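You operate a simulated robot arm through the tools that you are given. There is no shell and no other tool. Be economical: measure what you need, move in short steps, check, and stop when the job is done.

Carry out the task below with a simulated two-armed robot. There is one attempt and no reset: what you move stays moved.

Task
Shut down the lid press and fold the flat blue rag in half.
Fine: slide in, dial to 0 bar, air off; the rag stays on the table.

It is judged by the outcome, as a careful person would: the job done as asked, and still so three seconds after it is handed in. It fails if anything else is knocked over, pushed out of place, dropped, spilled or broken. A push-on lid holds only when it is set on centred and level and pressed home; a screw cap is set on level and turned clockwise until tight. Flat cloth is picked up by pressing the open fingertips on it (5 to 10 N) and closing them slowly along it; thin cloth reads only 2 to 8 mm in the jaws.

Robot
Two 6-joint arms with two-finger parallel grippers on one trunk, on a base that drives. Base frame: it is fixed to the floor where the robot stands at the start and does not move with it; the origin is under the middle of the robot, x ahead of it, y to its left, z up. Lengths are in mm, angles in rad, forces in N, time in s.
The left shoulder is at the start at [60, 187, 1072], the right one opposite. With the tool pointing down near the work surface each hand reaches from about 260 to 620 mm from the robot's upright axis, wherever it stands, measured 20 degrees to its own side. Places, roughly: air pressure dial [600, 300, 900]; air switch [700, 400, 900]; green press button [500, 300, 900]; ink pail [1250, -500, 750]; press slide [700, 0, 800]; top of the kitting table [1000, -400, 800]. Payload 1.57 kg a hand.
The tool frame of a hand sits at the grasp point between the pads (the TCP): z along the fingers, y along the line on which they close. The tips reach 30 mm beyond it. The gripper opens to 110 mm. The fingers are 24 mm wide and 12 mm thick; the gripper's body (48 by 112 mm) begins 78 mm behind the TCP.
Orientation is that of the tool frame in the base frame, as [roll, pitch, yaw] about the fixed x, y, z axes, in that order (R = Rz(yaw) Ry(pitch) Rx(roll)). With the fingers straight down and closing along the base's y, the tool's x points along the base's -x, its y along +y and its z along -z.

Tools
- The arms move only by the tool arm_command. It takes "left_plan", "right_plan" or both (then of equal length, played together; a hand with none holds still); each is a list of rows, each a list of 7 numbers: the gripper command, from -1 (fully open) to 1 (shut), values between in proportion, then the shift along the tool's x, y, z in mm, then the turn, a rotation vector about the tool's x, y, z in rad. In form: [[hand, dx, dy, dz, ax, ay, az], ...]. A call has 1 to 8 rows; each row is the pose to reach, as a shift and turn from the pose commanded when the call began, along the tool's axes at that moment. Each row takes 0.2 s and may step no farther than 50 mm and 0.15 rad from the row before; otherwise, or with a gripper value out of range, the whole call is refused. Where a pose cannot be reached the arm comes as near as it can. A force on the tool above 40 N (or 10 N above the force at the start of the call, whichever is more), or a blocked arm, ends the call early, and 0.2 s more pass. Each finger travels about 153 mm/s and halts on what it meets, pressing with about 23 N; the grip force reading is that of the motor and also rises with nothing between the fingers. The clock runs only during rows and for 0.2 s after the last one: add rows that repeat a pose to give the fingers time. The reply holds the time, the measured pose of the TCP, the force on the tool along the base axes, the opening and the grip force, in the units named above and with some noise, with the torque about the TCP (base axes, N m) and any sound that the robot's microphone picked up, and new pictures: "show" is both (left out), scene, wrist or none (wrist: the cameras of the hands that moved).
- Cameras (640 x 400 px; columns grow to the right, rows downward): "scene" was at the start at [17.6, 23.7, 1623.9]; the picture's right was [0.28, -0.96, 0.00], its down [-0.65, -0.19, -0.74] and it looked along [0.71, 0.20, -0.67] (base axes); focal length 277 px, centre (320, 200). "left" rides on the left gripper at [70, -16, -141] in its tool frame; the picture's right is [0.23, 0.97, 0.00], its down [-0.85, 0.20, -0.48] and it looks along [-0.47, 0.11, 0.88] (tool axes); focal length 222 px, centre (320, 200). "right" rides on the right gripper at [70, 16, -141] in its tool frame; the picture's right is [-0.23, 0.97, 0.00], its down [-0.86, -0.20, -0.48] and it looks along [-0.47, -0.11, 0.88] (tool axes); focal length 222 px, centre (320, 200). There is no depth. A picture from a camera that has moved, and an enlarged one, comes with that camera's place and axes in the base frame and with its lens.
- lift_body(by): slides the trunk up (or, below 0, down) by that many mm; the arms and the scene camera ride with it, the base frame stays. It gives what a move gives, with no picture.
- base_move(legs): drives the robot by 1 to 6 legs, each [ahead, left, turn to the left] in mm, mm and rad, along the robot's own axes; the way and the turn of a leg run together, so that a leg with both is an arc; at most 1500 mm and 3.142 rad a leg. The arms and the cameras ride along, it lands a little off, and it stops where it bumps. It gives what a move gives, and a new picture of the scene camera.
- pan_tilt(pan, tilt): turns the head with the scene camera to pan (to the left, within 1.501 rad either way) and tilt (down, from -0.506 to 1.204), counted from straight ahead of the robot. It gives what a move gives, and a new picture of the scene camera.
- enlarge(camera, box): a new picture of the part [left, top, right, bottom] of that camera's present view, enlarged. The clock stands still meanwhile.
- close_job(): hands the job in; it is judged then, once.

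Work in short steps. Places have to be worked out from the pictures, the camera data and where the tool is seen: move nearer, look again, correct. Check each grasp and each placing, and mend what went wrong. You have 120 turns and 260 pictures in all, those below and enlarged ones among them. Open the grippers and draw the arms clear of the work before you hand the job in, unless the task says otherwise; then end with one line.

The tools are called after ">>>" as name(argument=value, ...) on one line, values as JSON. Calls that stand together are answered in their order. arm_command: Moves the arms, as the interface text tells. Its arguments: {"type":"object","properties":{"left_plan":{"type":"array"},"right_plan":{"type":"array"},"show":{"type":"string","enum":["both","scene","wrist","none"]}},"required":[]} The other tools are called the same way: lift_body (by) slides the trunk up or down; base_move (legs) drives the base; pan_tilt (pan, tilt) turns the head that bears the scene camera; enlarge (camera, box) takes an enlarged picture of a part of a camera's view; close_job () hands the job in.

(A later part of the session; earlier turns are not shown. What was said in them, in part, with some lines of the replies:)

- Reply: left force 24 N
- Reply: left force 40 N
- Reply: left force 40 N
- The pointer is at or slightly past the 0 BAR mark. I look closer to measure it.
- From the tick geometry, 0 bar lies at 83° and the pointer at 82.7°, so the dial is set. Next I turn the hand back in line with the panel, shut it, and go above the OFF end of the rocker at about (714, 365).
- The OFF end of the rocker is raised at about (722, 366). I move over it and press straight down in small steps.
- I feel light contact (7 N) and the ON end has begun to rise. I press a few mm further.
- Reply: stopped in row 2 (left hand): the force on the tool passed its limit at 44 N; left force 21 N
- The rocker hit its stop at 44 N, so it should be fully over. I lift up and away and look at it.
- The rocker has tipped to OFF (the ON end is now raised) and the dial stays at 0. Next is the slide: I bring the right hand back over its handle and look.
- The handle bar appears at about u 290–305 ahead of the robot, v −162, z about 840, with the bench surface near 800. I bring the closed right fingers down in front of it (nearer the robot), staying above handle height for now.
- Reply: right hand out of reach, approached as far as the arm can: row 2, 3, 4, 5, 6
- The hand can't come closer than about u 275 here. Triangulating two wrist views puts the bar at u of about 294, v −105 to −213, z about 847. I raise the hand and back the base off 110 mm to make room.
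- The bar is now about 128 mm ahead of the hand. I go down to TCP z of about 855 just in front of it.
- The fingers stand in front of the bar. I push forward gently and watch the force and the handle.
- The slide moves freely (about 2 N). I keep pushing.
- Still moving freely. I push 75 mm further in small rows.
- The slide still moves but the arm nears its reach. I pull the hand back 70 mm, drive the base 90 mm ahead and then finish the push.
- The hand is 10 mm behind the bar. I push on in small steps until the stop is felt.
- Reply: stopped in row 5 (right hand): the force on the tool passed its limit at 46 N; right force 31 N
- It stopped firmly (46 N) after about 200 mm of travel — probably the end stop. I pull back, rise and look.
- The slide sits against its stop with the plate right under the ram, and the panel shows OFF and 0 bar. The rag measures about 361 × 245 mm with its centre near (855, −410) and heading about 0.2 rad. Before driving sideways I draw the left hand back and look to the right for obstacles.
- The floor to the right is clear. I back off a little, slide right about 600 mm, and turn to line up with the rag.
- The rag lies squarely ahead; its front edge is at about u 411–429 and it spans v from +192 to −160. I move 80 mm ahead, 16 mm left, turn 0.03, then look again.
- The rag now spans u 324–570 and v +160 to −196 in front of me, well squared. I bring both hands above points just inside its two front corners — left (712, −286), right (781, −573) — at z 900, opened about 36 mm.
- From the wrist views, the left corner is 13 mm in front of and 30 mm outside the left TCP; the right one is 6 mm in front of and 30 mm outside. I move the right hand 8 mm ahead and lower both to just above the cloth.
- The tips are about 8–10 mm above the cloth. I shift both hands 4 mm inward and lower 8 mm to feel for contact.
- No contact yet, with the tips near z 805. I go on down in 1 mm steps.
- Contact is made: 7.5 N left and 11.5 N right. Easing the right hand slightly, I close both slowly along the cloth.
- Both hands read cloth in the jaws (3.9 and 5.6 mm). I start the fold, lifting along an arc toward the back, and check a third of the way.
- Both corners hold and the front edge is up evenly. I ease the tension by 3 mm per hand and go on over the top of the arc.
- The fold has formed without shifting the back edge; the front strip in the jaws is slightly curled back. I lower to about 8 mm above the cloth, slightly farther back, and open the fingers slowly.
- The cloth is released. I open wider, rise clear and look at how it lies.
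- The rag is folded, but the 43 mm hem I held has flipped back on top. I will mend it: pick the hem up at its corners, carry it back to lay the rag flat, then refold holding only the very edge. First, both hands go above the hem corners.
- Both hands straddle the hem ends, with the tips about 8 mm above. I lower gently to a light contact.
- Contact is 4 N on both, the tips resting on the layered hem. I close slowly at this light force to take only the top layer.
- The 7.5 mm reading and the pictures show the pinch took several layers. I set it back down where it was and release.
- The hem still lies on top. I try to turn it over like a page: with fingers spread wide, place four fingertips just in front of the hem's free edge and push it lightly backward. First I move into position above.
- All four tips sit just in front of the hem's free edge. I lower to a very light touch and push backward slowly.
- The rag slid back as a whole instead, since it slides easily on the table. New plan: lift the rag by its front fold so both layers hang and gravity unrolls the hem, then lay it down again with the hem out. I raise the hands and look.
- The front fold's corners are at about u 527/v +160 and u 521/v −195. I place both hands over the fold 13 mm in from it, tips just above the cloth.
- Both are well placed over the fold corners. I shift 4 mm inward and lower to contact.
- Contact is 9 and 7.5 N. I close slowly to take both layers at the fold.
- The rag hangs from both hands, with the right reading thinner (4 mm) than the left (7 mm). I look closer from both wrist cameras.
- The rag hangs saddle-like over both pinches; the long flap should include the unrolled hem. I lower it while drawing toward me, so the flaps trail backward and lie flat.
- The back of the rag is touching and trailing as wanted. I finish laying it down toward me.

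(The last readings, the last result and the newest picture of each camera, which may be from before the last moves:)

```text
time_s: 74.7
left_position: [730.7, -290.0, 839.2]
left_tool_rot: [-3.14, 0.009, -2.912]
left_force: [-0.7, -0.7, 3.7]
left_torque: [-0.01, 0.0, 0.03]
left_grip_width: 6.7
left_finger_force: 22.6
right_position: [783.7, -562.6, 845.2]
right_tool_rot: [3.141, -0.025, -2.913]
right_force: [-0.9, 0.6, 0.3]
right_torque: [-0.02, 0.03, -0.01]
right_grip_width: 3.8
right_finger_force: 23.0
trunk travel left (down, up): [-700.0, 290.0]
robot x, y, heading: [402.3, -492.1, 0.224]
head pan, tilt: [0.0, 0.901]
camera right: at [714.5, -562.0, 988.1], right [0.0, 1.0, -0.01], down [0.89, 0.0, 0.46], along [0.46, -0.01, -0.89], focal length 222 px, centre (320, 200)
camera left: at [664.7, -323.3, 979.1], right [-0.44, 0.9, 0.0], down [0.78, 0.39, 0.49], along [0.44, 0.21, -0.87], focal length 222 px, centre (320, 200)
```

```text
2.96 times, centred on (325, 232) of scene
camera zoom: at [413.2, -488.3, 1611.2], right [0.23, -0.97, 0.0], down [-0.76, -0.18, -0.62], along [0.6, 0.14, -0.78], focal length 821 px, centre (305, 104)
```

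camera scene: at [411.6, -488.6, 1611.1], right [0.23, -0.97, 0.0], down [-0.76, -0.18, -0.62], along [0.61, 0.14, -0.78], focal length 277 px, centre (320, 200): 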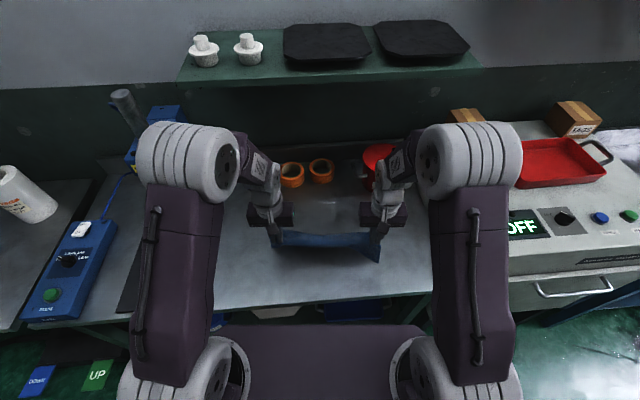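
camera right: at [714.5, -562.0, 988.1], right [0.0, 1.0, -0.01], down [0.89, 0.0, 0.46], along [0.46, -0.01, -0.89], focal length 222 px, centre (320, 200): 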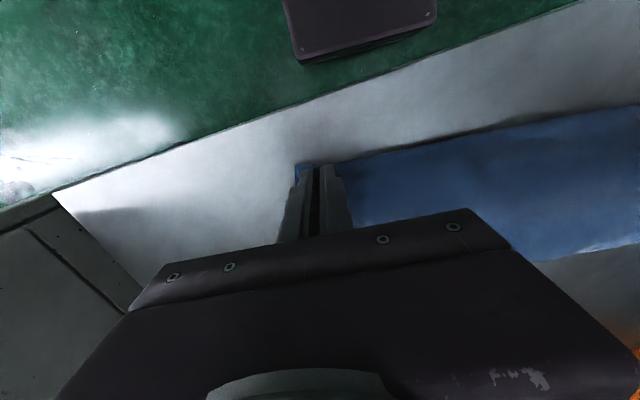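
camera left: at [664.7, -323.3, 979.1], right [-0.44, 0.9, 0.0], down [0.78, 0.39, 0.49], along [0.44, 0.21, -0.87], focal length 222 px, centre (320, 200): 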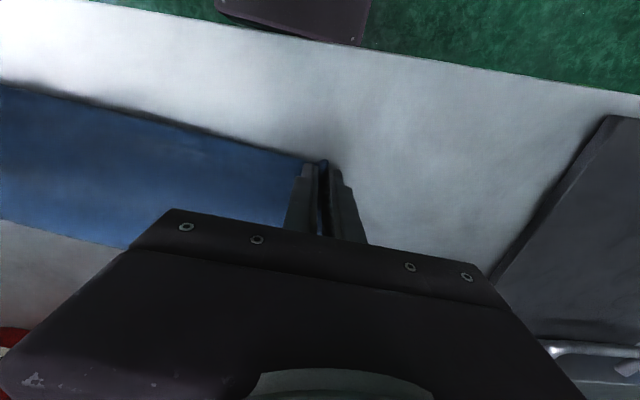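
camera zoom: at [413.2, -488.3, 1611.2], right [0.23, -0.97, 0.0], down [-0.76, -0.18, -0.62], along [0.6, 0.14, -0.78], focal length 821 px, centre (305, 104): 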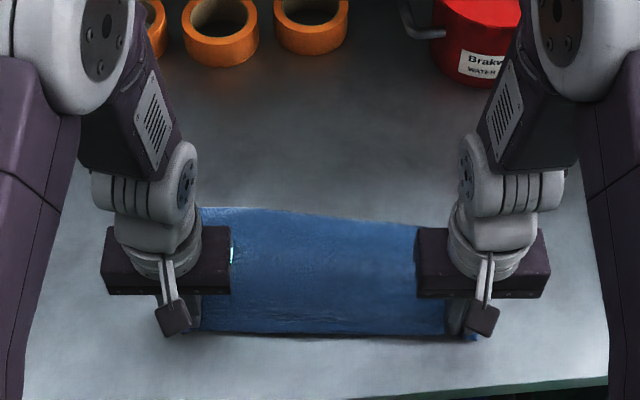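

It lies flat with no hem on top as far as I see. I release and rise to look.

>>> arm_command(left_plan=[[0.9, 0, 0, 0, 0, 0, 0], [0.7, 0, 0, 0, 0, 0, 0], [0.4, 0, 0, 0, 0, 0, 0], [0.345, 0, 0, -20, 0, 0, 0], [0.345, 5, 20, -60, 0, 0, 0], [0.345, 5, 60, -90, 0, 0, 0], [0.345, 5, 100, -110, 0, 0, 0]], right_plan=[[0.9, 0, 0, 2, 0, 0, 0], [0.7, 0, 0, 4, 0, 0, 0], [0.4, 0, 0, 4, 0, 0, 0], [0.345, 0, 0, -20, 0, 0, 0], [0.345, 5, -20, -60, 0, 0, 0], [0.345, 5, -60, -90, 0, 0, 0], [0.345, 5, -100, -110, 0, 0, 0]], show="wrist")

>>> enlarge(camera="scene", box=[245, 205, 405, 295])

```text
time_s: 76.3
left_position: [701.5, -193.6, 949.2]
left_tool_rot: [3.142, 0.011, -2.914]
left_force: [0.5, 0.2, 0.5]
left_torque: [0.03, 0.0, 0.01]
left_grip_width: 36.0
left_finger_force: 0.1
right_position: [802.0, -662.8, 954.8]
right_tool_rot: [-3.142, -0.025, -2.914]
right_force: [0.3, -0.1, 0.1]
right_torque: [-0.01, -0.02, 0.03]
right_grip_width: 35.9
right_finger_force: 0.1
trunk travel left (down, up): [-700.0, 290.0]
robot x, y, heading: [396.8, -494.2, 0.23]
head pan, tilt: [0.0, 0.901]
camera right: at [733.6, -660.6, 1098.0], right [0.0, 1.0, -0.01], down [0.89, 0.0, 0.46], along [0.46, -0.01, -0.89], focal length 222 px, centre (320, 200)
camera left: at [635.5, -227.1, 1090.1], right [-0.44, 0.9, 0.0], down [0.78, 0.39, 0.49], along [0.44, 0.21, -0.87], focal length 222 px, centre (320, 200)
```

right: 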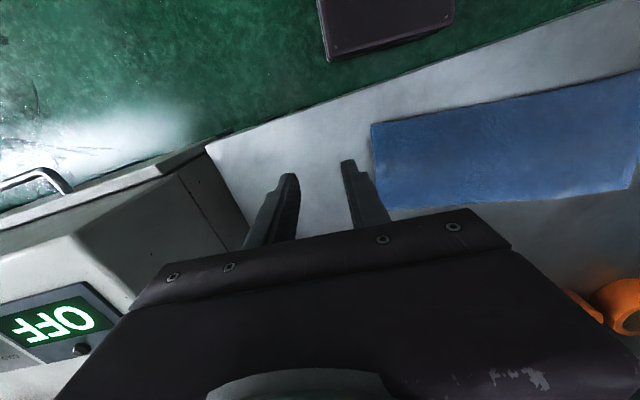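
left: 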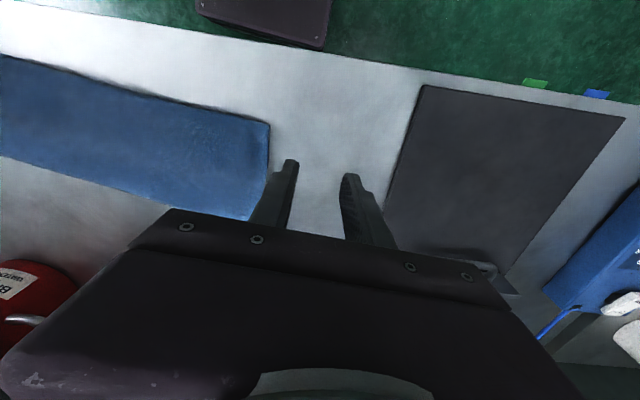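

```text
4.00 times, centred on (325, 250) of scene
camera zoom: at [411.8, -488.4, 1611.0], right [0.23, -0.97, 0.0], down [-0.76, -0.18, -0.62], along [0.61, 0.14, -0.78], focal length 1108 px, centre (300, 0)
```

zoom: 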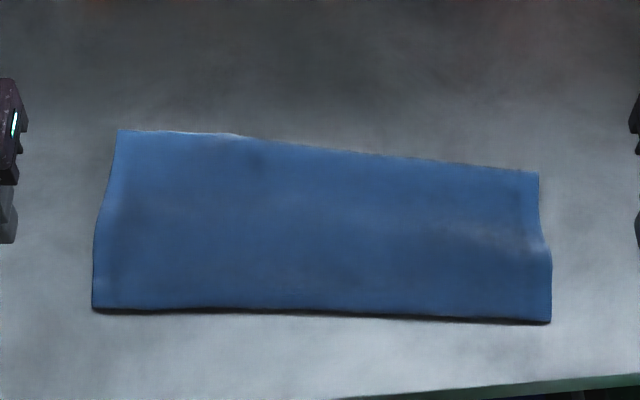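

The hem is out now. The top layer is 161 mm deep on the left and 129 mm on the right, so it overhangs the bottom layer by about 76 mm left and 12 mm right. I'll pinch the top layer's back edge, lift it so the fold rolls out, and lay the edge on the bottom edge. Moving above the grip points.

>>> arm_command(left_plan=[[0.345, -27, -20, 0, 0, 0, 0], [0.345, -54, -41, 0, 0, 0, 0], [0.345, -82, -62, 5, 0, 0, 0], [0.345, -108, -82, 25, 0, 0, 0], [0.345, -133, -100, 50, 0, 0, 0], [0.345, -133, -100, 80, 0, 0, 0], [0.345, -133, -100, 98, 0, 0, 0], [0.345, -133, -100, 98, 0, 0, 0]], right_plan=[[0.345, -24, 18, 0, 0, 0, 0], [0.345, -48, 37, 0, 0, 0, 0], [0.345, -72, 56, 5, 0, 0, 0], [0.345, -96, 75, 25, 0, 0, 0], [0.345, -117, 93, 50, 0, 0, 0], [0.345, -117, 93, 80, 0, 0, 0], [0.345, -117, 93, 104, 0, 0, 0], [0.345, -117, 93, 104, 0, 0, 0]], show="wrist")

```text
time_s: 78.1
left_position: [855.1, -261.1, 851.0]
left_tool_rot: [-3.141, 0.011, -2.914]
left_force: [-0.2, -0.4, 0.0]
left_torque: [0.02, -0.01, 0.02]
left_grip_width: 36.2
left_finger_force: 0.1
right_position: [893.3, -543.2, 847.2]
right_tool_rot: [3.141, -0.024, -2.911]
right_force: [-0.2, 0.1, -0.3]
right_torque: [-0.01, 0.0, 0.01]
right_grip_width: 35.8
right_finger_force: 0.0
trunk travel left (down, up): [-700.0, 290.0]
robot x, y, heading: [403.0, -494.8, 0.226]
head pan, tilt: [0.0, 0.901]
camera right: at [824.6, -543.1, 990.1], right [0.0, 1.0, -0.01], down [0.89, 0.0, 0.46], along [0.46, -0.01, -0.89], focal length 222 px, centre (320, 200)
camera left: at [789.3, -294.6, 991.4], right [-0.44, 0.9, 0.0], down [0.78, 0.39, 0.49], along [0.44, 0.21, -0.87], focal length 222 px, centre (320, 200)
```

right: 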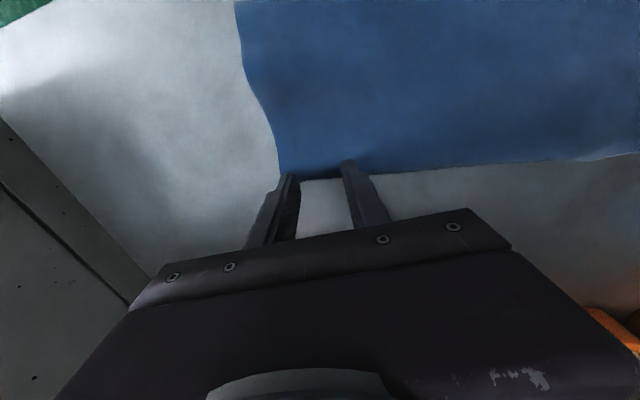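
left: 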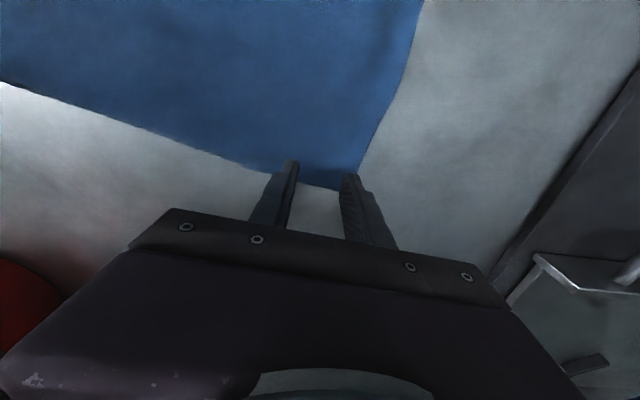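

The top edge lies 17 mm beyond the left TCP and 4 mm beyond the right. I shift ahead 4 and 3 mm and lower close to contact.

>>> arm_command(left_plan=[[0.345, -4, 0, 6, 0, 0, 0], [0.345, -4, 0, 12, 0, 0, 0], [0.345, -4, 0, 16, 0, 0, 0]], right_plan=[[0.345, -3, 0, 5, 0, 0, 0], [0.345, -3, 0, 9, 0, 0, 0], [0.345, -3, 0, 12, 0, 0, 0]], show="none")

>>> arm_command(left_plan=[[0.345, 0, 0, 1, 0, 0, 0], [0.345, 0, 0, 2, 0, 0, 0]], right_plan=[[0.345, 0, 0, 0.5, 0, 0, 0], [0.345, 0, 0, 1, 0, 0, 0]], show="none")

```text
time_s: 78.9
left_position: [857.5, -260.2, 836.6]
left_tool_rot: [3.141, 0.012, -2.914]
left_force: [-0.1, 0.4, 0.7]
left_torque: [0.01, 0.01, -0.01]
left_grip_width: 36.2
left_finger_force: 0.1
right_position: [897.6, -544.8, 836.5]
right_tool_rot: [-3.14, -0.024, -2.914]
right_force: [-0.1, -0.6, 6.4]
right_torque: [0.01, 0.06, 0.0]
right_grip_width: 35.5
right_finger_force: 0.0
trunk travel left (down, up): [-700.0, 290.0]
robot x, y, heading: [400.5, -492.4, 0.23]
head pan, tilt: [0.0, 0.901]
```

```text
time_s: 79.5
left_position: [858.9, -259.8, 833.9]
left_tool_rot: [-3.14, 0.011, -2.912]
left_force: [0.5, -1.0, 2.2]
left_torque: [0.01, 0.0, -0.01]
left_grip_width: 36.1
left_finger_force: 0.1
right_position: [896.0, -544.1, 835.8]
right_tool_rot: [-3.141, -0.024, -2.912]
right_force: [2.1, -0.6, 10.3]
right_torque: [0.0, -0.02, -0.01]
right_grip_width: 35.1
right_finger_force: 0.0
trunk travel left (down, up): [-700.0, 290.0]
robot x, y, heading: [401.4, -492.0, 0.228]
head pan, tilt: [0.0, 0.901]
```

The left is on a single layer. The right met the stack 3 mm higher, so the bottom layer reaches under it; I shift the right hand 7 mm farther back to catch only the very edge.

>>> arm_command(left_plan=[[0.345, 0, 0, 0, 0, 0, 0], [0.345, 0, 0, 0, 0, 0, 0], [0.345, 0, 0, 0.5, 0, 0, 0], [0.345, 0, 0, 1, 0, 0, 0]], right_plan=[[0.345, 0, 0, -6, 0, 0, 0], [0.345, -7, 0, -6, 0, 0, 0], [0.345, -7, 0, -1, 0, 0, 0], [0.345, -7, 0, 1, 0, 0, 0]], show="wrist")

```text
time_s: 80.5
left_position: [857.5, -260.5, 834.3]
left_tool_rot: [-3.141, 0.014, -2.912]
left_force: [1.4, 0.3, 4.1]
left_torque: [-0.02, 0.02, 0.01]
left_grip_width: 35.8
left_finger_force: 0.1
right_position: [902.7, -541.6, 834.5]
right_tool_rot: [-3.141, -0.023, -2.912]
right_force: [-1.4, -0.9, 12.3]
right_torque: [-0.02, 0.14, 0.03]
right_grip_width: 35.4
right_finger_force: 0.0
trunk travel left (down, up): [-700.0, 290.0]
robot x, y, heading: [401.3, -489.9, 0.228]
head pan, tilt: [0.0, 0.901]
camera right: at [833.1, -541.2, 978.0], right [0.0, 1.0, -0.01], down [0.89, 0.0, 0.46], along [0.46, -0.01, -0.89], focal length 222 px, centre (320, 200)
camera left: at [792.2, -293.8, 974.2], right [-0.44, 0.9, 0.0], down [0.78, 0.39, 0.49], along [0.44, 0.21, -0.87], focal length 222 px, centre (320, 200)
```

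right: 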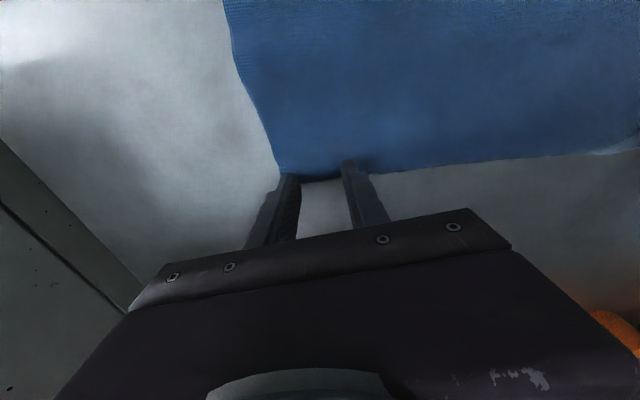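
left: 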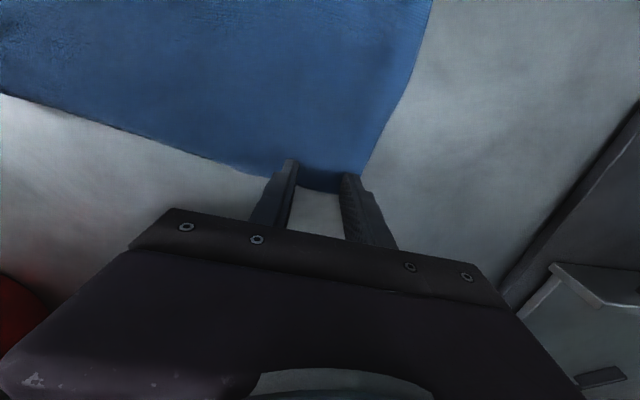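

The right finger overlaps the edge by about 11 mm. I close both slowly and lift a little to see what is held.

>>> arm_command(left_plan=[[0.43, 0, 0, 0.5, 0, 0, 0], [0.51, 0, 0, 0.5, 0, 0, 0], [0.6, 0, 0, 0.5, 0, 0, 0], [0.68, 0, 0, 0.5, 0, 0, 0], [0.77, 0, 0, 0.5, 0, 0, 0], [0.85, 0, 0, 0.5, 0, 0, 0], [0.94, 0, 0, 0.5, 0, 0, 0], [1, 0, 0, 0.5, 0, 0, 0]], right_plan=[[0.43, 0, 0, -0.5, 0, 0, 0], [0.51, 0, 0, -0.5, 0, 0, 0], [0.6, 0, 0, -0.5, 0, 0, 0], [0.68, 0, 0, -0.5, 0, 0, 0], [0.77, 0, 0, -0.5, 0, 0, 0], [0.85, 0, 0, -0.5, 0, 0, 0], [0.94, 0, 0, -0.5, 0, 0, 0], [1, 0, 0, -0.5, 0, 0, 0]], show="none")

>>> arm_command(left_plan=[[1, 2, -3, -15, 0, 0, 0], [1, 10, -4, -35, 0, 0, 0], [1, 25, -4, -55, 0, 0, 0], [1, 45, -4, -75, 0, 0, 0]], right_plan=[[1, 2, 3, -15, 0, 0, 0], [1, 8, 4, -35, 0, 0, 0], [1, 18, 4, -55, 0, 0, 0], [1, 32, 4, -75, 0, 0, 0]], show="wrist")

>>> enlarge(camera="scene", box=[235, 175, 415, 300])

```text
time_s: 82.3
left_position: [857.8, -260.7, 834.0]
left_tool_rot: [3.141, 0.014, -2.914]
left_force: [2.4, -10.8, 9.6]
left_torque: [-0.37, -0.07, 0.07]
left_grip_width: 5.2
left_finger_force: 22.6
right_position: [901.5, -541.8, 835.0]
right_tool_rot: [3.14, -0.022, -2.913]
right_force: [-1.9, 10.6, 14.4]
right_torque: [0.35, 0.11, -0.04]
right_grip_width: 6.2
right_finger_force: 22.5
trunk travel left (down, up): [-700.0, 290.0]
robot x, y, heading: [402.2, -498.2, 0.231]
head pan, tilt: [0.0, 0.901]
```

```text
time_s: 83.3
left_position: [813.8, -275.1, 907.5]
left_tool_rot: [-3.142, 0.013, -2.913]
left_force: [-0.3, -2.7, -0.1]
left_torque: [-0.08, -0.05, -0.04]
left_grip_width: 4.6
left_finger_force: 22.8
right_position: [871.7, -543.8, 911.3]
right_tool_rot: [3.141, -0.023, -2.913]
right_force: [-1.6, 3.8, -0.1]
right_torque: [0.08, 0.0, -0.01]
right_grip_width: 3.8
right_finger_force: 22.6
trunk travel left (down, up): [-700.0, 290.0]
robot x, y, heading: [398.6, -493.1, 0.228]
head pan, tilt: [0.0, 0.901]
camera right: at [802.8, -544.1, 1053.3], right [0.0, 1.0, -0.01], down [0.89, 0.0, 0.46], along [0.46, -0.01, -0.89], focal length 222 px, centre (320, 200)
camera left: at [748.2, -308.8, 1048.2], right [-0.44, 0.9, 0.0], down [0.78, 0.39, 0.49], along [0.44, 0.21, -0.87], focal length 222 px, centre (320, 200)
```

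right: 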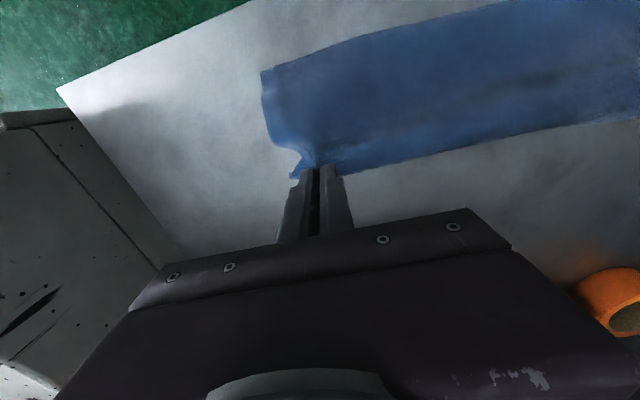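
left: 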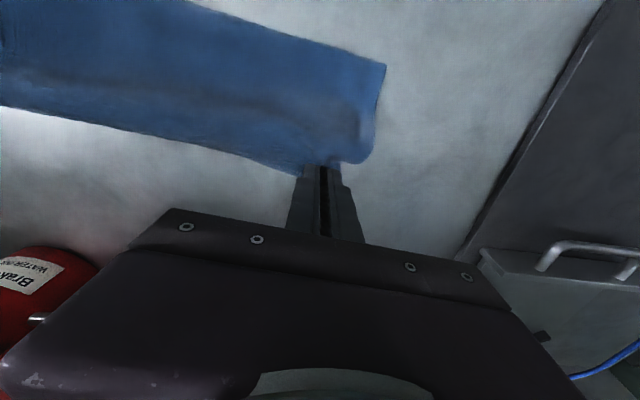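

```text
3.20 times, centred on (325, 238) of scene
camera zoom: at [410.2, -488.8, 1611.0], right [0.23, -0.97, 0.0], down [-0.76, -0.18, -0.62], along [0.61, 0.14, -0.78], focal length 887 px, centre (304, 80)
```

zoom: 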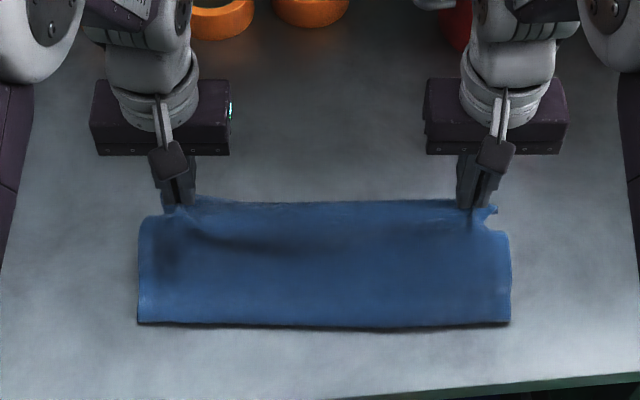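

Both hold a single layer and the edge lifts cleanly. I carry it up and toward me so the fold rolls out and the bottom layer shows.

>>> arm_command(left_plan=[[1, 18, 0, -12, 0, 0, 0], [1, 38, 0, -22, 0, 0, 0], [1, 58, 0, -30, 0, 0, 0], [1, 78, 0, -36, 0, 0, 0], [1, 98, 0, -40, 0, 0, 0], [1, 112, 0, -40, 0, 0, 0]], right_plan=[[1, 18, 0, -12, 0, 0, 0], [1, 38, 0, -22, 0, 0, 0], [1, 58, 0, -30, 0, 0, 0], [1, 78, 0, -36, 0, 0, 0], [1, 98, 0, -40, 0, 0, 0], [1, 108, 0, -40, 0, 0, 0]], show="wrist")

>>> enlarge(camera="scene", box=[235, 175, 415, 300])

```text
time_s: 84.7
left_position: [705.7, -299.6, 945.8]
left_tool_rot: [3.14, 0.01, -2.914]
left_force: [1.7, -3.4, 0.5]
left_torque: [-0.09, -0.02, 0.02]
left_grip_width: 4.5
left_finger_force: 23.4
right_position: [770.1, -569.2, 951.8]
right_tool_rot: [-3.141, -0.024, -2.913]
right_force: [-1.5, 3.0, -0.7]
right_torque: [0.06, -0.02, 0.01]
right_grip_width: 4.0
right_finger_force: 23.0
trunk travel left (down, up): [-700.0, 290.0]
robot x, y, heading: [400.2, -491.7, 0.228]
head pan, tilt: [0.0, 0.901]
camera right: at [700.1, -567.9, 1095.5], right [0.0, 1.0, -0.01], down [0.89, 0.0, 0.46], along [0.46, -0.01, -0.89], focal length 222 px, centre (320, 200)
camera left: at [640.1, -333.6, 1085.8], right [-0.44, 0.9, 0.0], down [0.78, 0.39, 0.49], along [0.44, 0.21, -0.87], focal length 222 px, centre (320, 200)
```

right: 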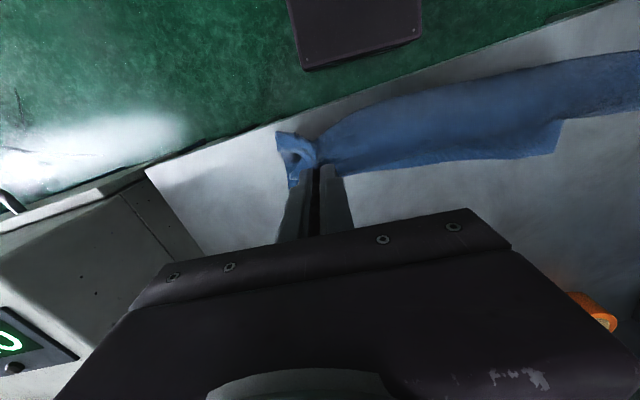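
left: 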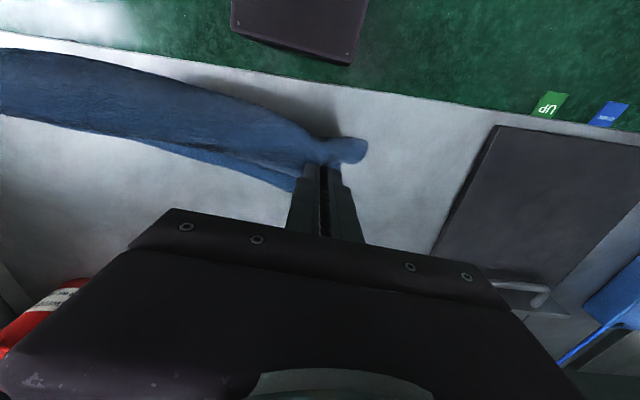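

```text
3.20 times, centred on (325, 238) of scene
camera zoom: at [412.6, -488.2, 1611.0], right [0.23, -0.97, 0.0], down [-0.76, -0.18, -0.62], along [0.61, 0.14, -0.78], focal length 887 px, centre (304, 80)
```

zoom: 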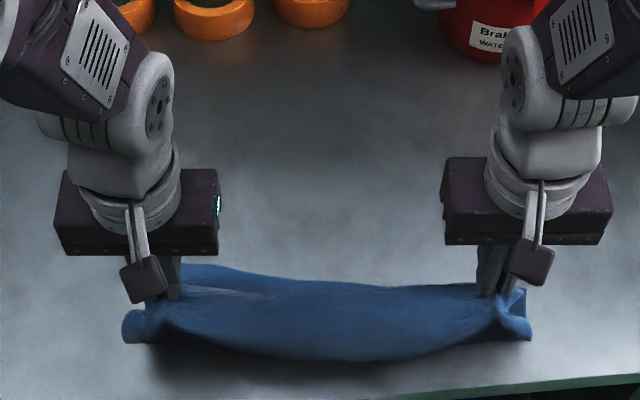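

The edge is up and the fold has rolled out; the bottom layer's back edge shows behind. I look closely to locate its corners before laying the top edge onto it.

>>> enlarge(camera="right", box=[260, 30, 640, 220])

>>> enlarge(camera="left", box=[0, 30, 380, 230])

```text
1.68 times, centred on (450, 125) of right
camera zoom: at [700.1, -567.9, 1095.5], right [0.0, 1.0, -0.01], down [0.89, 0.0, 0.46], along [0.46, -0.01, -0.89], focal length 374 px, centre (101, 326)
```

zoom: 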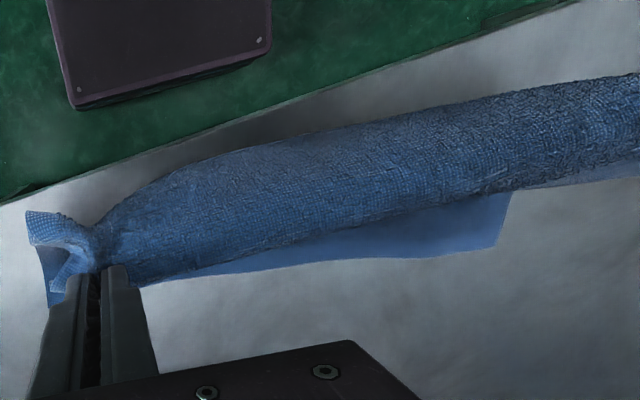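

```text
1.68 times, centred on (190, 130) of left
camera zoom: at [640.1, -333.6, 1085.8], right [-0.44, 0.9, 0.0], down [0.78, 0.39, 0.49], along [0.44, 0.21, -0.87], focal length 374 px, centre (539, 318)
```

zoom: 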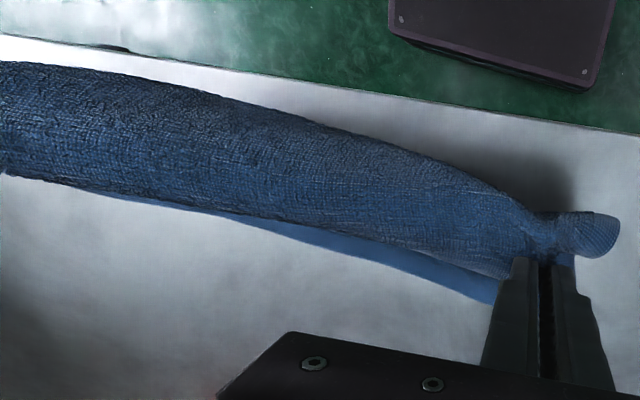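

The bottom layer's back edge runs from its left corner at (u 406, v 135) to about (u 378, v −144). I lay the top edge onto it: left pinch to u 392, v 102; right pinch to u 375, v −179.

>>> arm_command(left_plan=[[1, -15, -4, 5, 0, 0, 0], [1, -30, -8, 18, 0, 0, 0], [1, -44, -12, 38, 0, 0, 0], [1, -54, -15, 60, 0, 0, 0], [1, -61, -15, 83, 0, 0, 0], [1, -64, -15, 103, 0, 0, 0], [1, -64, -15, 103, 0, 0, 0]], right_plan=[[1, -10, -5, 8, 0, 0, 0], [1, -20, -10, 25, 0, 0, 0], [1, -30, -15, 45, 0, 0, 0], [1, -38, -19, 68, 0, 0, 0], [1, -43, -19, 90, 0, 0, 0], [1, -45, -19, 109, 0, 0, 0], [1, -45, -19, 109, 0, 0, 0]], show="wrist")

>>> enlarge(camera="scene", box=[235, 175, 415, 300])

```text
time_s: 86.3
left_position: [772.7, -299.4, 843.0]
left_tool_rot: [3.141, 0.012, -2.912]
left_force: [0.8, -5.9, 0.1]
left_torque: [-0.16, -0.07, 0.04]
left_grip_width: 4.5
left_finger_force: 23.1
right_position: [814.8, -577.6, 842.2]
right_tool_rot: [-3.139, -0.022, -2.913]
right_force: [-0.1, 5.8, 3.5]
right_torque: [0.2, 0.01, -0.02]
right_grip_width: 3.9
right_finger_force: 22.6
trunk travel left (down, up): [-700.0, 290.0]
robot x, y, heading: [401.0, -493.2, 0.227]
head pan, tilt: [0.0, 0.901]
camera right: at [745.2, -576.2, 985.5], right [0.0, 1.0, -0.01], down [0.89, 0.0, 0.46], along [0.46, -0.01, -0.89], focal length 222 px, centre (320, 200)
camera left: at [706.4, -333.1, 983.7], right [-0.44, 0.9, 0.0], down [0.78, 0.39, 0.49], along [0.44, 0.21, -0.87], focal length 222 px, centre (320, 200)
```

right: 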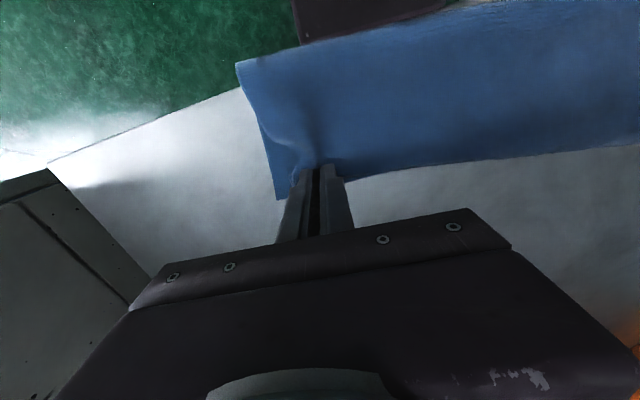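
left: 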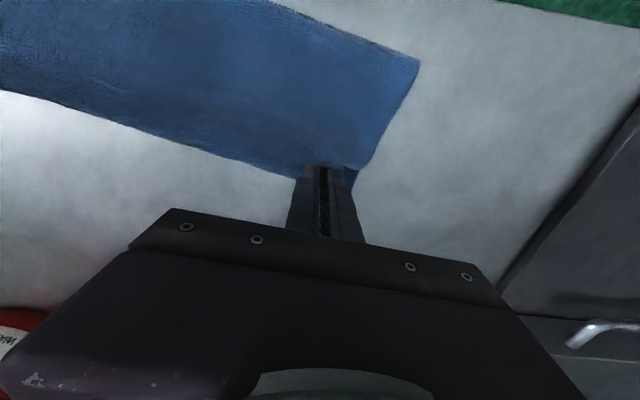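

```text
3.20 times, centred on (325, 238) of scene
camera zoom: at [411.7, -488.3, 1611.1], right [0.23, -0.97, 0.0], down [-0.76, -0.18, -0.62], along [0.61, 0.14, -0.78], focal length 887 px, centre (304, 80)
```

zoom: 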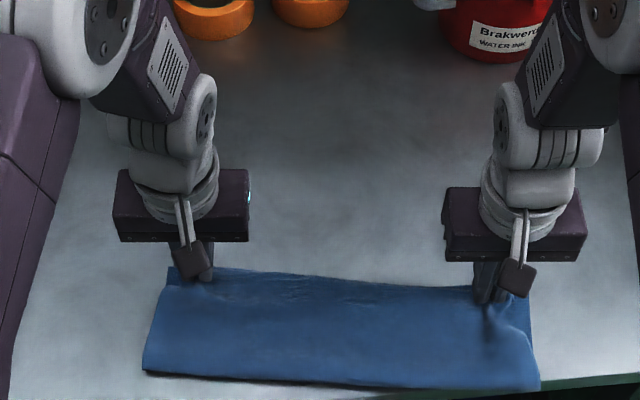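

The edges meet well. The right front corner slightly overhangs the bench front, so after releasing I'll press the stack lightly and slide it back. Releasing now.

>>> arm_command(left_plan=[[1, -2, 0, 3, 0, 0, 0], [0.9, -2, 0, 3, 0, 0, 0], [0.75, -2, 0, 3, 0, 0, 0], [0.55, -2, 0, 3, 0, 0, 0], [0.345, -2, 0, 3, 0, 0, 0], [0.345, -2, 0, -15, 0, 0, 0], [0.345, 0, 30, -50, 0, 0, 0], [0.345, 0, 70, -80, 0, 0, 0]], right_plan=[[1, -2, 0, 2, 0, 0, 0], [0.9, -2, 0, 2, 0, 0, 0], [0.75, -2, 0, 2, 0, 0, 0], [0.55, -2, 0, 2, 0, 0, 0], [0.345, -2, 0, 2, 0, 0, 0], [0.345, -2, 0, -15, 0, 0, 0], [0.345, 0, -30, -50, 0, 0, 0], [0.345, 0, -70, -80, 0, 0, 0]], show="wrist")

>>> enlarge(camera="scene", box=[245, 215, 425, 315])

```text
time_s: 88.1
left_position: [754.0, -229.8, 923.9]
left_tool_rot: [3.141, 0.01, -2.913]
left_force: [-0.7, -0.3, -0.7]
left_torque: [0.03, -0.07, 0.01]
left_grip_width: 36.0
left_finger_force: 0.1
right_position: [830.8, -644.3, 923.8]
right_tool_rot: [-3.141, -0.023, -2.911]
right_force: [-0.1, 1.1, 0.7]
right_torque: [-0.03, -0.03, -0.02]
right_grip_width: 36.0
right_finger_force: 0.0
trunk travel left (down, up): [-700.0, 290.0]
robot x, y, heading: [396.7, -493.0, 0.227]
head pan, tilt: [0.0, 0.901]
camera right: at [762.0, -643.8, 1066.1], right [0.0, 1.0, -0.01], down [0.89, 0.0, 0.46], along [0.46, -0.01, -0.89], focal length 222 px, centre (320, 200)
camera left: at [688.7, -263.7, 1063.7], right [-0.44, 0.9, 0.0], down [0.78, 0.39, 0.49], along [0.44, 0.21, -0.87], focal length 222 px, centre (320, 200)
```

right: 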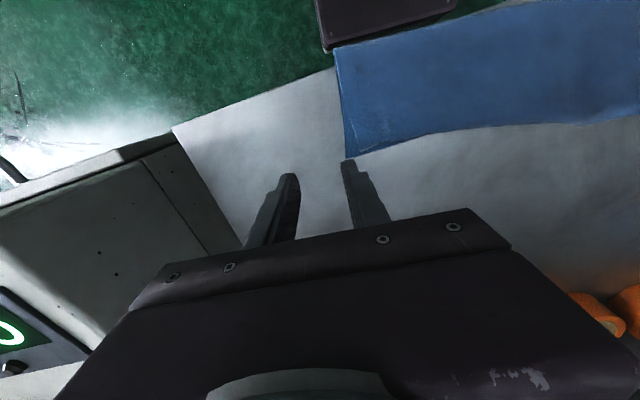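
left: 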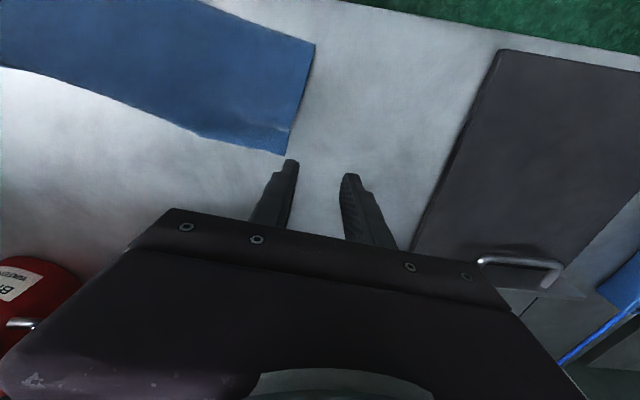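

```text
3.56 times, centred on (335, 265) of scene
camera zoom: at [411.3, -488.3, 1611.0], right [0.23, -0.97, 0.0], down [-0.76, -0.18, -0.62], along [0.61, 0.14, -0.78], focal length 985 px, centre (267, -31)
```

zoom: 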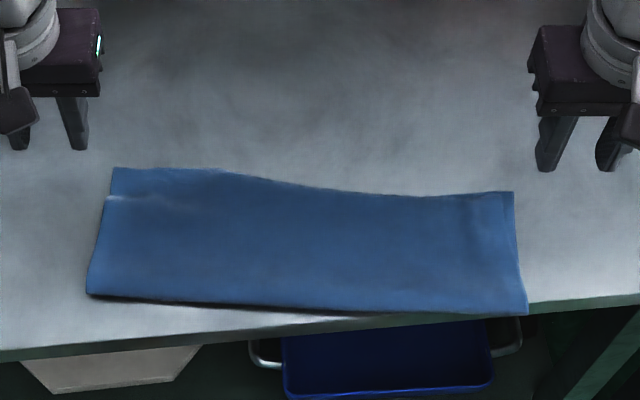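

The fold is neat: about 110–116 mm deep with edges together. Only the right front corner hangs slightly over the bench edge. I place spread fingertips on top of the stack to slide it back as one.

>>> arm_command(left_plan=[[0, 10, -25, 0, 0, 0, 0], [-0.5, 20, -50, 0, 0, 0, 0], [-1, 30, -78, 5, 0, 0, 0], [-1, 42, -104, 20, 0, 0, 0], [-1, 42, -104, 45, 0, 0, 0], [-1, 42, -104, 70, 0, 0, 0], [-1, 42, -104, 80, 0, 0, 0], [-1, 42, -104, 85, 0, 0, 0]], right_plan=[[0, 9, 31, 0, 0, 0, 0], [-0.5, 18, 62, 0, 0, 0, 0], [-1, 28, 95, 5, 0, 0, 0], [-1, 38, 127, 20, 0, 0, 0], [-1, 38, 127, 45, 0, 0, 0], [-1, 38, 127, 70, 0, 0, 0], [-1, 38, 127, 80, 0, 0, 0], [-1, 38, 127, 85, 0, 0, 0]], show="scene")

```text
time_s: 89.9
left_position: [738.6, -342.8, 838.5]
left_tool_rot: [-3.14, 0.01, -2.913]
left_force: [1.3, -1.0, 2.4]
left_torque: [0.03, 0.02, -0.01]
left_grip_width: 110.3
left_finger_force: 0.1
right_position: [764.3, -531.7, 838.9]
right_tool_rot: [-3.142, -0.025, -2.912]
right_force: [-0.6, 0.0, 1.8]
right_torque: [0.0, 0.04, 0.0]
right_grip_width: 110.1
right_finger_force: 0.0
trunk travel left (down, up): [-700.0, 290.0]
robot x, y, heading: [396.6, -490.7, 0.231]
head pan, tilt: [0.0, 0.901]
camera scene: at [412.9, -488.3, 1611.2], right [0.23, -0.97, 0.0], down [-0.76, -0.18, -0.62], along [0.6, 0.14, -0.78], focal length 277 px, centre (320, 200)
```

scene: 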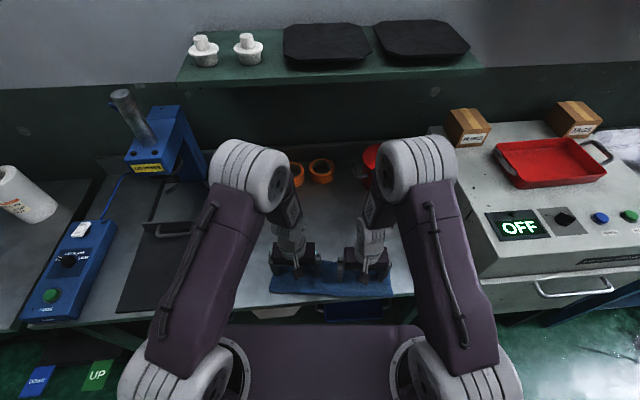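

Both hands touch at about 2 N. I add slight pressure and drag backward slowly, about 15 mm first.

>>> arm_command(left_plan=[[-1, 0, 0, 1.2, 0, 0, 0], [-1, -4, 0, 1.2, 0, 0, 0], [-1, -9, 0, 1.2, 0, 0, 0], [-1, -15, 0, 1.2, 0, 0, 0], [-1, -20, 0, 1.2, 0, 0, 0]], right_plan=[[-1, 0, 0, 1.2, 0, 0, 0], [-1, -4, 0, 1.2, 0, 0, 0], [-1, -9, 0, 1.2, 0, 0, 0], [-1, -15, 0, 1.2, 0, 0, 0], [-1, -20, 0, 1.2, 0, 0, 0]], show="none")

>>> enlarge(camera="scene", box=[245, 215, 425, 315])

```text
time_s: 91.1
left_position: [758.5, -338.9, 836.5]
left_tool_rot: [3.141, 0.012, -2.914]
left_force: [-0.7, -0.6, 4.3]
left_torque: [0.0, 0.04, -0.02]
left_grip_width: 109.9
left_finger_force: 0.0
right_position: [783.0, -525.5, 836.4]
right_tool_rot: [-3.141, -0.024, -2.914]
right_force: [-1.1, 0.1, 5.2]
right_torque: [-0.01, 0.04, 0.0]
right_grip_width: 110.1
right_finger_force: 0.1
trunk travel left (down, up): [-700.0, 290.0]
robot x, y, heading: [400.3, -492.8, 0.229]
head pan, tilt: [0.0, 0.901]
```

```text
3.56 times, centred on (335, 265) of scene
camera zoom: at [411.6, -488.4, 1611.1], right [0.23, -0.97, 0.0], down [-0.76, -0.18, -0.62], along [0.61, 0.14, -0.78], focal length 985 px, centre (267, -31)
```

zoom: 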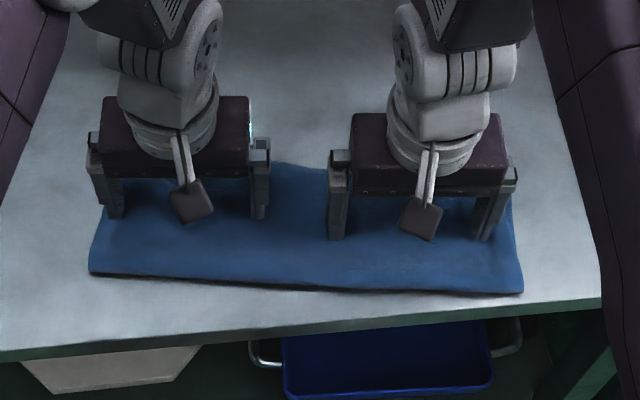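

The whole folded rag slides with the fingers. I drag another 50 mm (right hand slightly more to straighten it).

>>> arm_command(left_plan=[[-1, -7, 0, 0, 0, 0, 0], [-1, -14, 0, 0, 0, 0, 0], [-1, -21, 0, 0, 0, 0, 0], [-1, -28, 0, 0, 0, 0, 0], [-1, -36, 0, 0, 0, 0, 0], [-1, -44, 0, 0, 0, 0, 0], [-1, -44, 0, -15, 0, 0, 0], [-1, -40, 0, -50, 0, 0, 0]], right_plan=[[-1, -8, 0, 0, 0, 0, 0], [-1, -16, 0, 0, 0, 0, 0], [-1, -24, 0, 0, 0, 0, 0], [-1, -33, 0, 0, 0, 0, 0], [-1, -42, 0, 0, 0, 0, 0], [-1, -52, 0, 0, 0, 0, 0], [-1, -52, 0, -15, 0, 0, 0], [-1, -48, 0, -50, 0, 0, 0]], show="none")

>>> arm_command(left_plan=[[-1, 20, 20, -30, 0, 0, 0], [-1, 40, 50, -60, 0, 0, 0], [-1, 60, 90, -90, 0, 0, 0], [-1, 80, 130, -130, 0, 0, 0], [-1, 100, 160, -170, 0, 0, 0]], right_plan=[[-1, 20, -20, -30, 0, 0, 0], [-1, 40, -50, -60, 0, 0, 0], [-1, 60, -90, -90, 0, 0, 0], [-1, 80, -130, -130, 0, 0, 0], [-1, 100, -160, -170, 0, 0, 0]], show="both")

>>> enlarge(camera="scene", box=[245, 195, 425, 305])

```text
time_s: 92.9
left_position: [796.5, -329.1, 887.0]
left_tool_rot: [-3.141, 0.015, -2.913]
left_force: [-1.1, 0.3, -0.8]
left_torque: [0.0, -0.03, -0.02]
left_grip_width: 109.8
left_finger_force: 0.1
right_position: [830.3, -514.5, 886.0]
right_tool_rot: [-3.139, -0.023, -2.912]
right_force: [0.3, 0.9, 0.3]
right_torque: [0.02, -0.04, -0.01]
right_grip_width: 110.2
right_finger_force: 0.0
trunk travel left (down, up): [-700.0, 290.0]
robot x, y, heading: [400.1, -490.0, 0.231]
head pan, tilt: [0.0, 0.901]
```

```text
refused: row 3 steps farther than a row can; nothing moved
```

```text
3.56 times, centred on (335, 250) of scene
camera zoom: at [409.2, -488.8, 1610.9], right [0.23, -0.97, 0.0], down [-0.76, -0.18, -0.62], along [0.61, 0.14, -0.78], focal length 985 px, centre (267, 22)
```

zoom: 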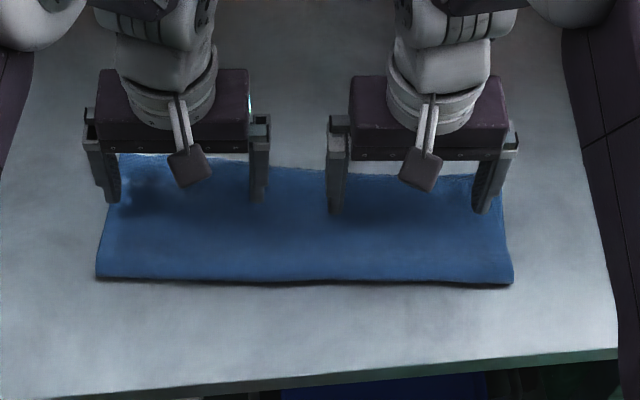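

The rag is now well on the bench. I raise and part the arms clear with smaller steps.

>>> arm_command(left_plan=[[-1, 10, 15, -30, 0, 0, 0], [-1, 20, 35, -60, 0, 0, 0], [-1, 35, 60, -90, 0, 0, 0], [-1, 50, 85, -120, 0, 0, 0], [-1, 65, 110, -150, 0, 0, 0], [-1, 80, 135, -180, 0, 0, 0]], right_plan=[[-1, 10, -15, -30, 0, 0, 0], [-1, 20, -35, -60, 0, 0, 0], [-1, 35, -60, -90, 0, 0, 0], [-1, 50, -85, -120, 0, 0, 0], [-1, 65, -110, -150, 0, 0, 0], [-1, 80, -135, -180, 0, 0, 0]])

>>> enlarge(camera="scene", box=[245, 195, 425, 305])

```text
time_s: 94.3
left_position: [685.0, -216.9, 1069.1]
left_tool_rot: [-3.141, 0.013, -2.913]
left_force: [-0.4, -0.4, 0.1]
left_torque: [0.0, -0.02, -0.03]
left_grip_width: 110.1
left_finger_force: 0.1
right_position: [785.2, -663.9, 1068.4]
right_tool_rot: [3.141, -0.024, -2.913]
right_force: [-0.6, -0.8, 0.1]
right_torque: [0.01, -0.03, -0.01]
right_grip_width: 109.8
right_finger_force: 0.1
trunk travel left (down, up): [-700.0, 290.0]
robot x, y, heading: [398.4, -492.1, 0.234]
head pan, tilt: [0.0, 0.901]
camera scene: at [409.8, -488.8, 1611.0], right [0.23, -0.97, 0.0], down [-0.76, -0.18, -0.62], along [0.61, 0.14, -0.78], focal length 277 px, centre (320, 200)
camera right: at [716.9, -663.2, 1211.0], right [0.0, 1.0, -0.01], down [0.89, 0.0, 0.46], along [0.46, -0.01, -0.89], focal length 222 px, centre (320, 200)
camera left: at [619.7, -249.6, 1208.0], right [-0.44, 0.9, 0.0], down [0.78, 0.39, 0.49], along [0.44, 0.21, -0.87], focal length 222 px, centre (320, 200)
```

scene: 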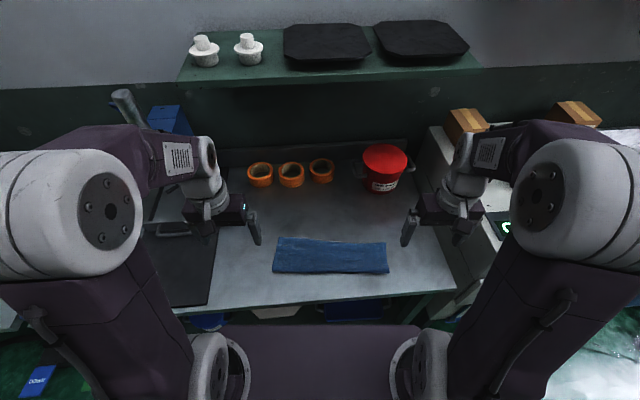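
right: 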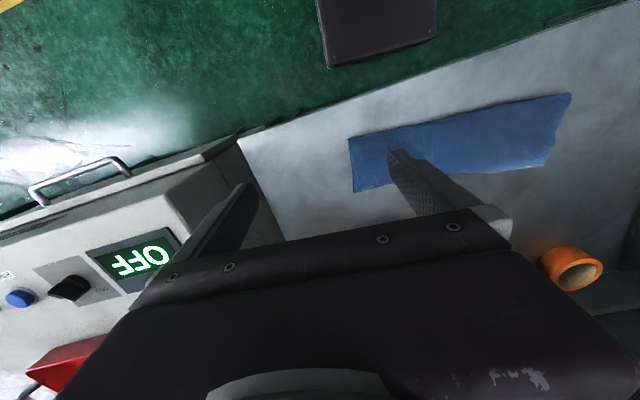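
left: 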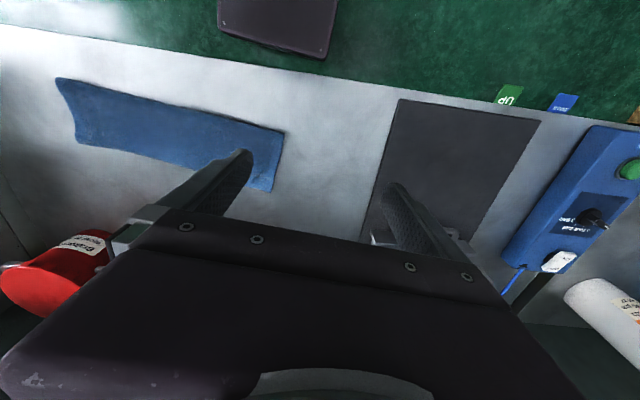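

```text
3.56 times, centred on (335, 250) of scene
camera zoom: at [409.8, -488.8, 1611.0], right [0.23, -0.97, 0.0], down [-0.76, -0.18, -0.62], along [0.61, 0.14, -0.78], focal length 985 px, centre (267, 22)
```

zoom: 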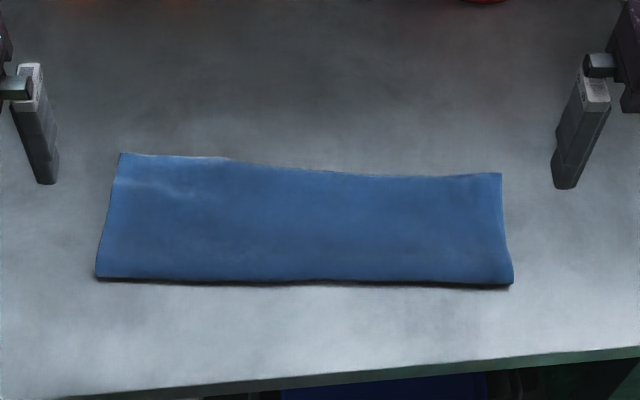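

The rag is folded, and the left side is 123 mm deep, exactly half. The right side measures only about 108 mm, so I look closer for a tuck there, and check the press as well.

>>> enlarge(camera="right", box=[330, 80, 590, 210])

>>> enlarge(camera="scene", box=[350, 230, 400, 280])

>>> enlarge(camera="left", box=[40, 60, 300, 200])

```text
2.46 times, centred on (460, 145) of right
camera zoom: at [716.9, -663.2, 1211.0], right [0.0, 1.0, -0.01], down [0.89, 0.0, 0.46], along [0.46, -0.01, -0.89], focal length 547 px, centre (-25, 335)
```

zoom: 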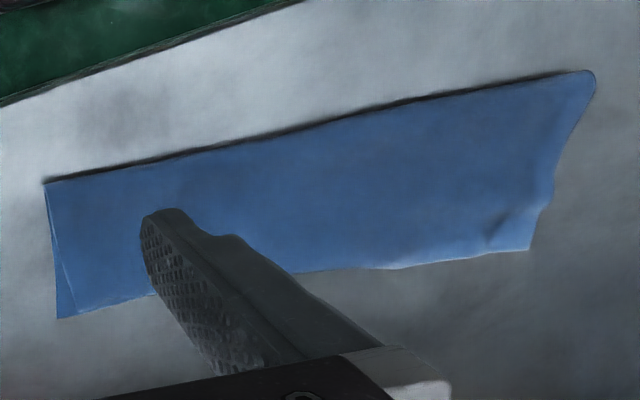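

```text
8.00 times, centred on (375, 255) of scene
camera zoom: at [409.8, -488.8, 1611.0], right [0.23, -0.97, 0.0], down [-0.76, -0.18, -0.62], along [0.61, 0.14, -0.78], focal length 2216 px, centre (-120, -240)
```

zoom: 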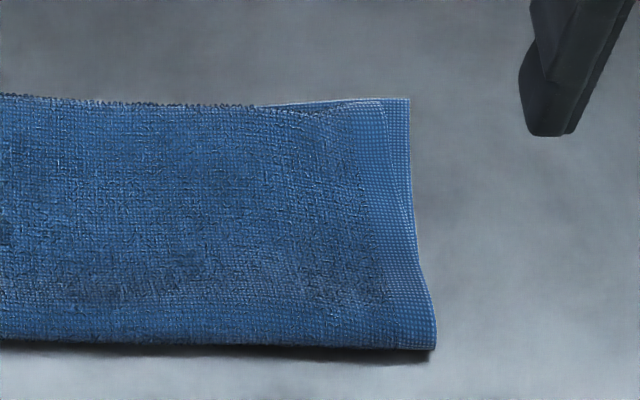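

```text
2.46 times, centred on (170, 130) of left
camera zoom: at [619.7, -249.6, 1208.0], right [-0.44, 0.9, 0.0], down [0.78, 0.39, 0.49], along [0.44, 0.21, -0.87], focal length 547 px, centre (689, 372)
```

zoom: 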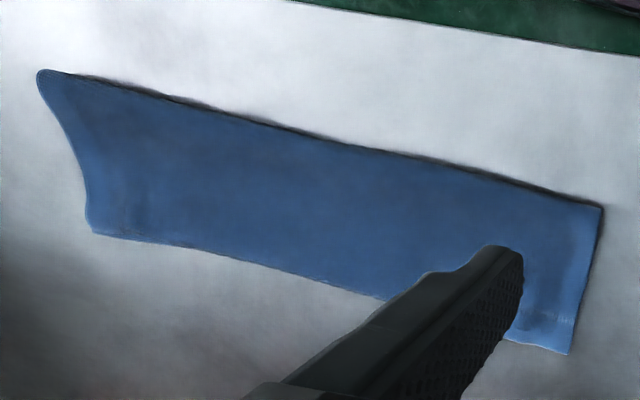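

Top and bottom edges coincide at the right corner within a few millimetres, so the rag is folded in half. Last, I check the press panel and slide from the left wrist camera.

>>> enlarge(camera="left", box=[340, 80, 640, 280])

>>> pan_tilt(pan=0.75, tilt=0.75)

```text
2.00 times, centred on (490, 180) of left
camera zoom: at [619.7, -249.6, 1208.0], right [-0.44, 0.9, 0.0], down [0.78, 0.39, 0.49], along [0.44, 0.21, -0.87], focal length 444 px, centre (-20, 240)
```

zoom: 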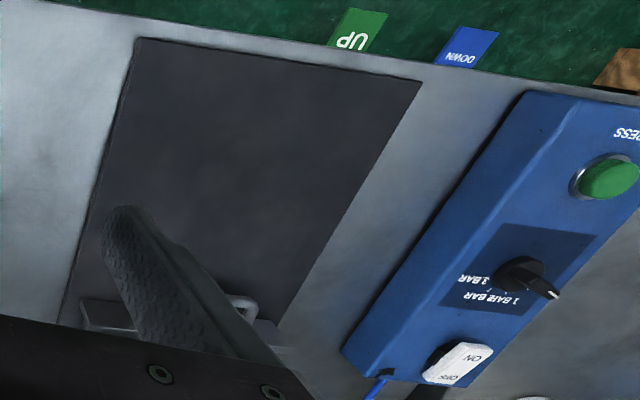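

```text
time_s: 95.4
left_position: [688.2, -217.1, 1065.7]
left_tool_rot: [3.14, 0.009, -2.913]
left_force: [1.6, -0.3, 0.3]
left_torque: [-0.03, 0.03, 0.02]
left_grip_width: 109.8
left_finger_force: 0.1
right_position: [789.0, -663.3, 1067.5]
right_tool_rot: [3.14, -0.025, -2.914]
right_force: [0.2, -0.9, 0.2]
right_torque: [0.0, 0.03, 0.01]
right_grip_width: 109.9
right_finger_force: 0.0
trunk travel left (down, up): [-700.0, 290.0]
robot x, y, heading: [401.5, -488.5, 0.231]
head pan, tilt: [0.75, 0.75]
camera scene: at [385.2, -436.7, 1622.9], right [0.83, -0.56, 0.0], down [-0.38, -0.57, -0.73], along [0.41, 0.61, -0.68], focal length 277 px, centre (320, 200)
```

scene: 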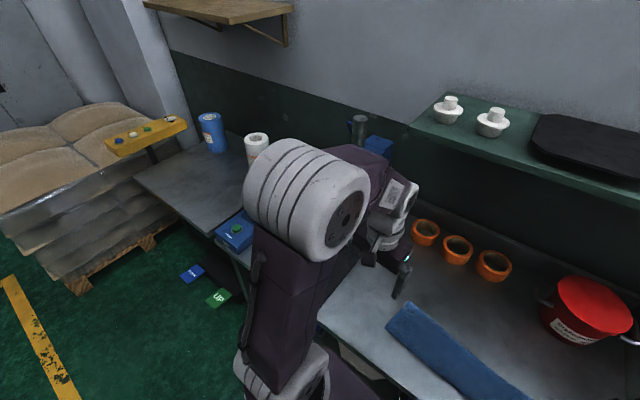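

The panel shows OFF and 0 bar, the slide stays home, the rag lies folded on the bench, and the hands are open and clear. I hand in the job.

>>> close_job()

```text
The job is handed in.
```

The lid press is shut down: slide pushed in to its stop, dial at 0 bar, air off. The blue rag is folded in half on the table with its edges together, though the fold measures a little shallower on the right (about 110 mm) than on the left (123 mm).
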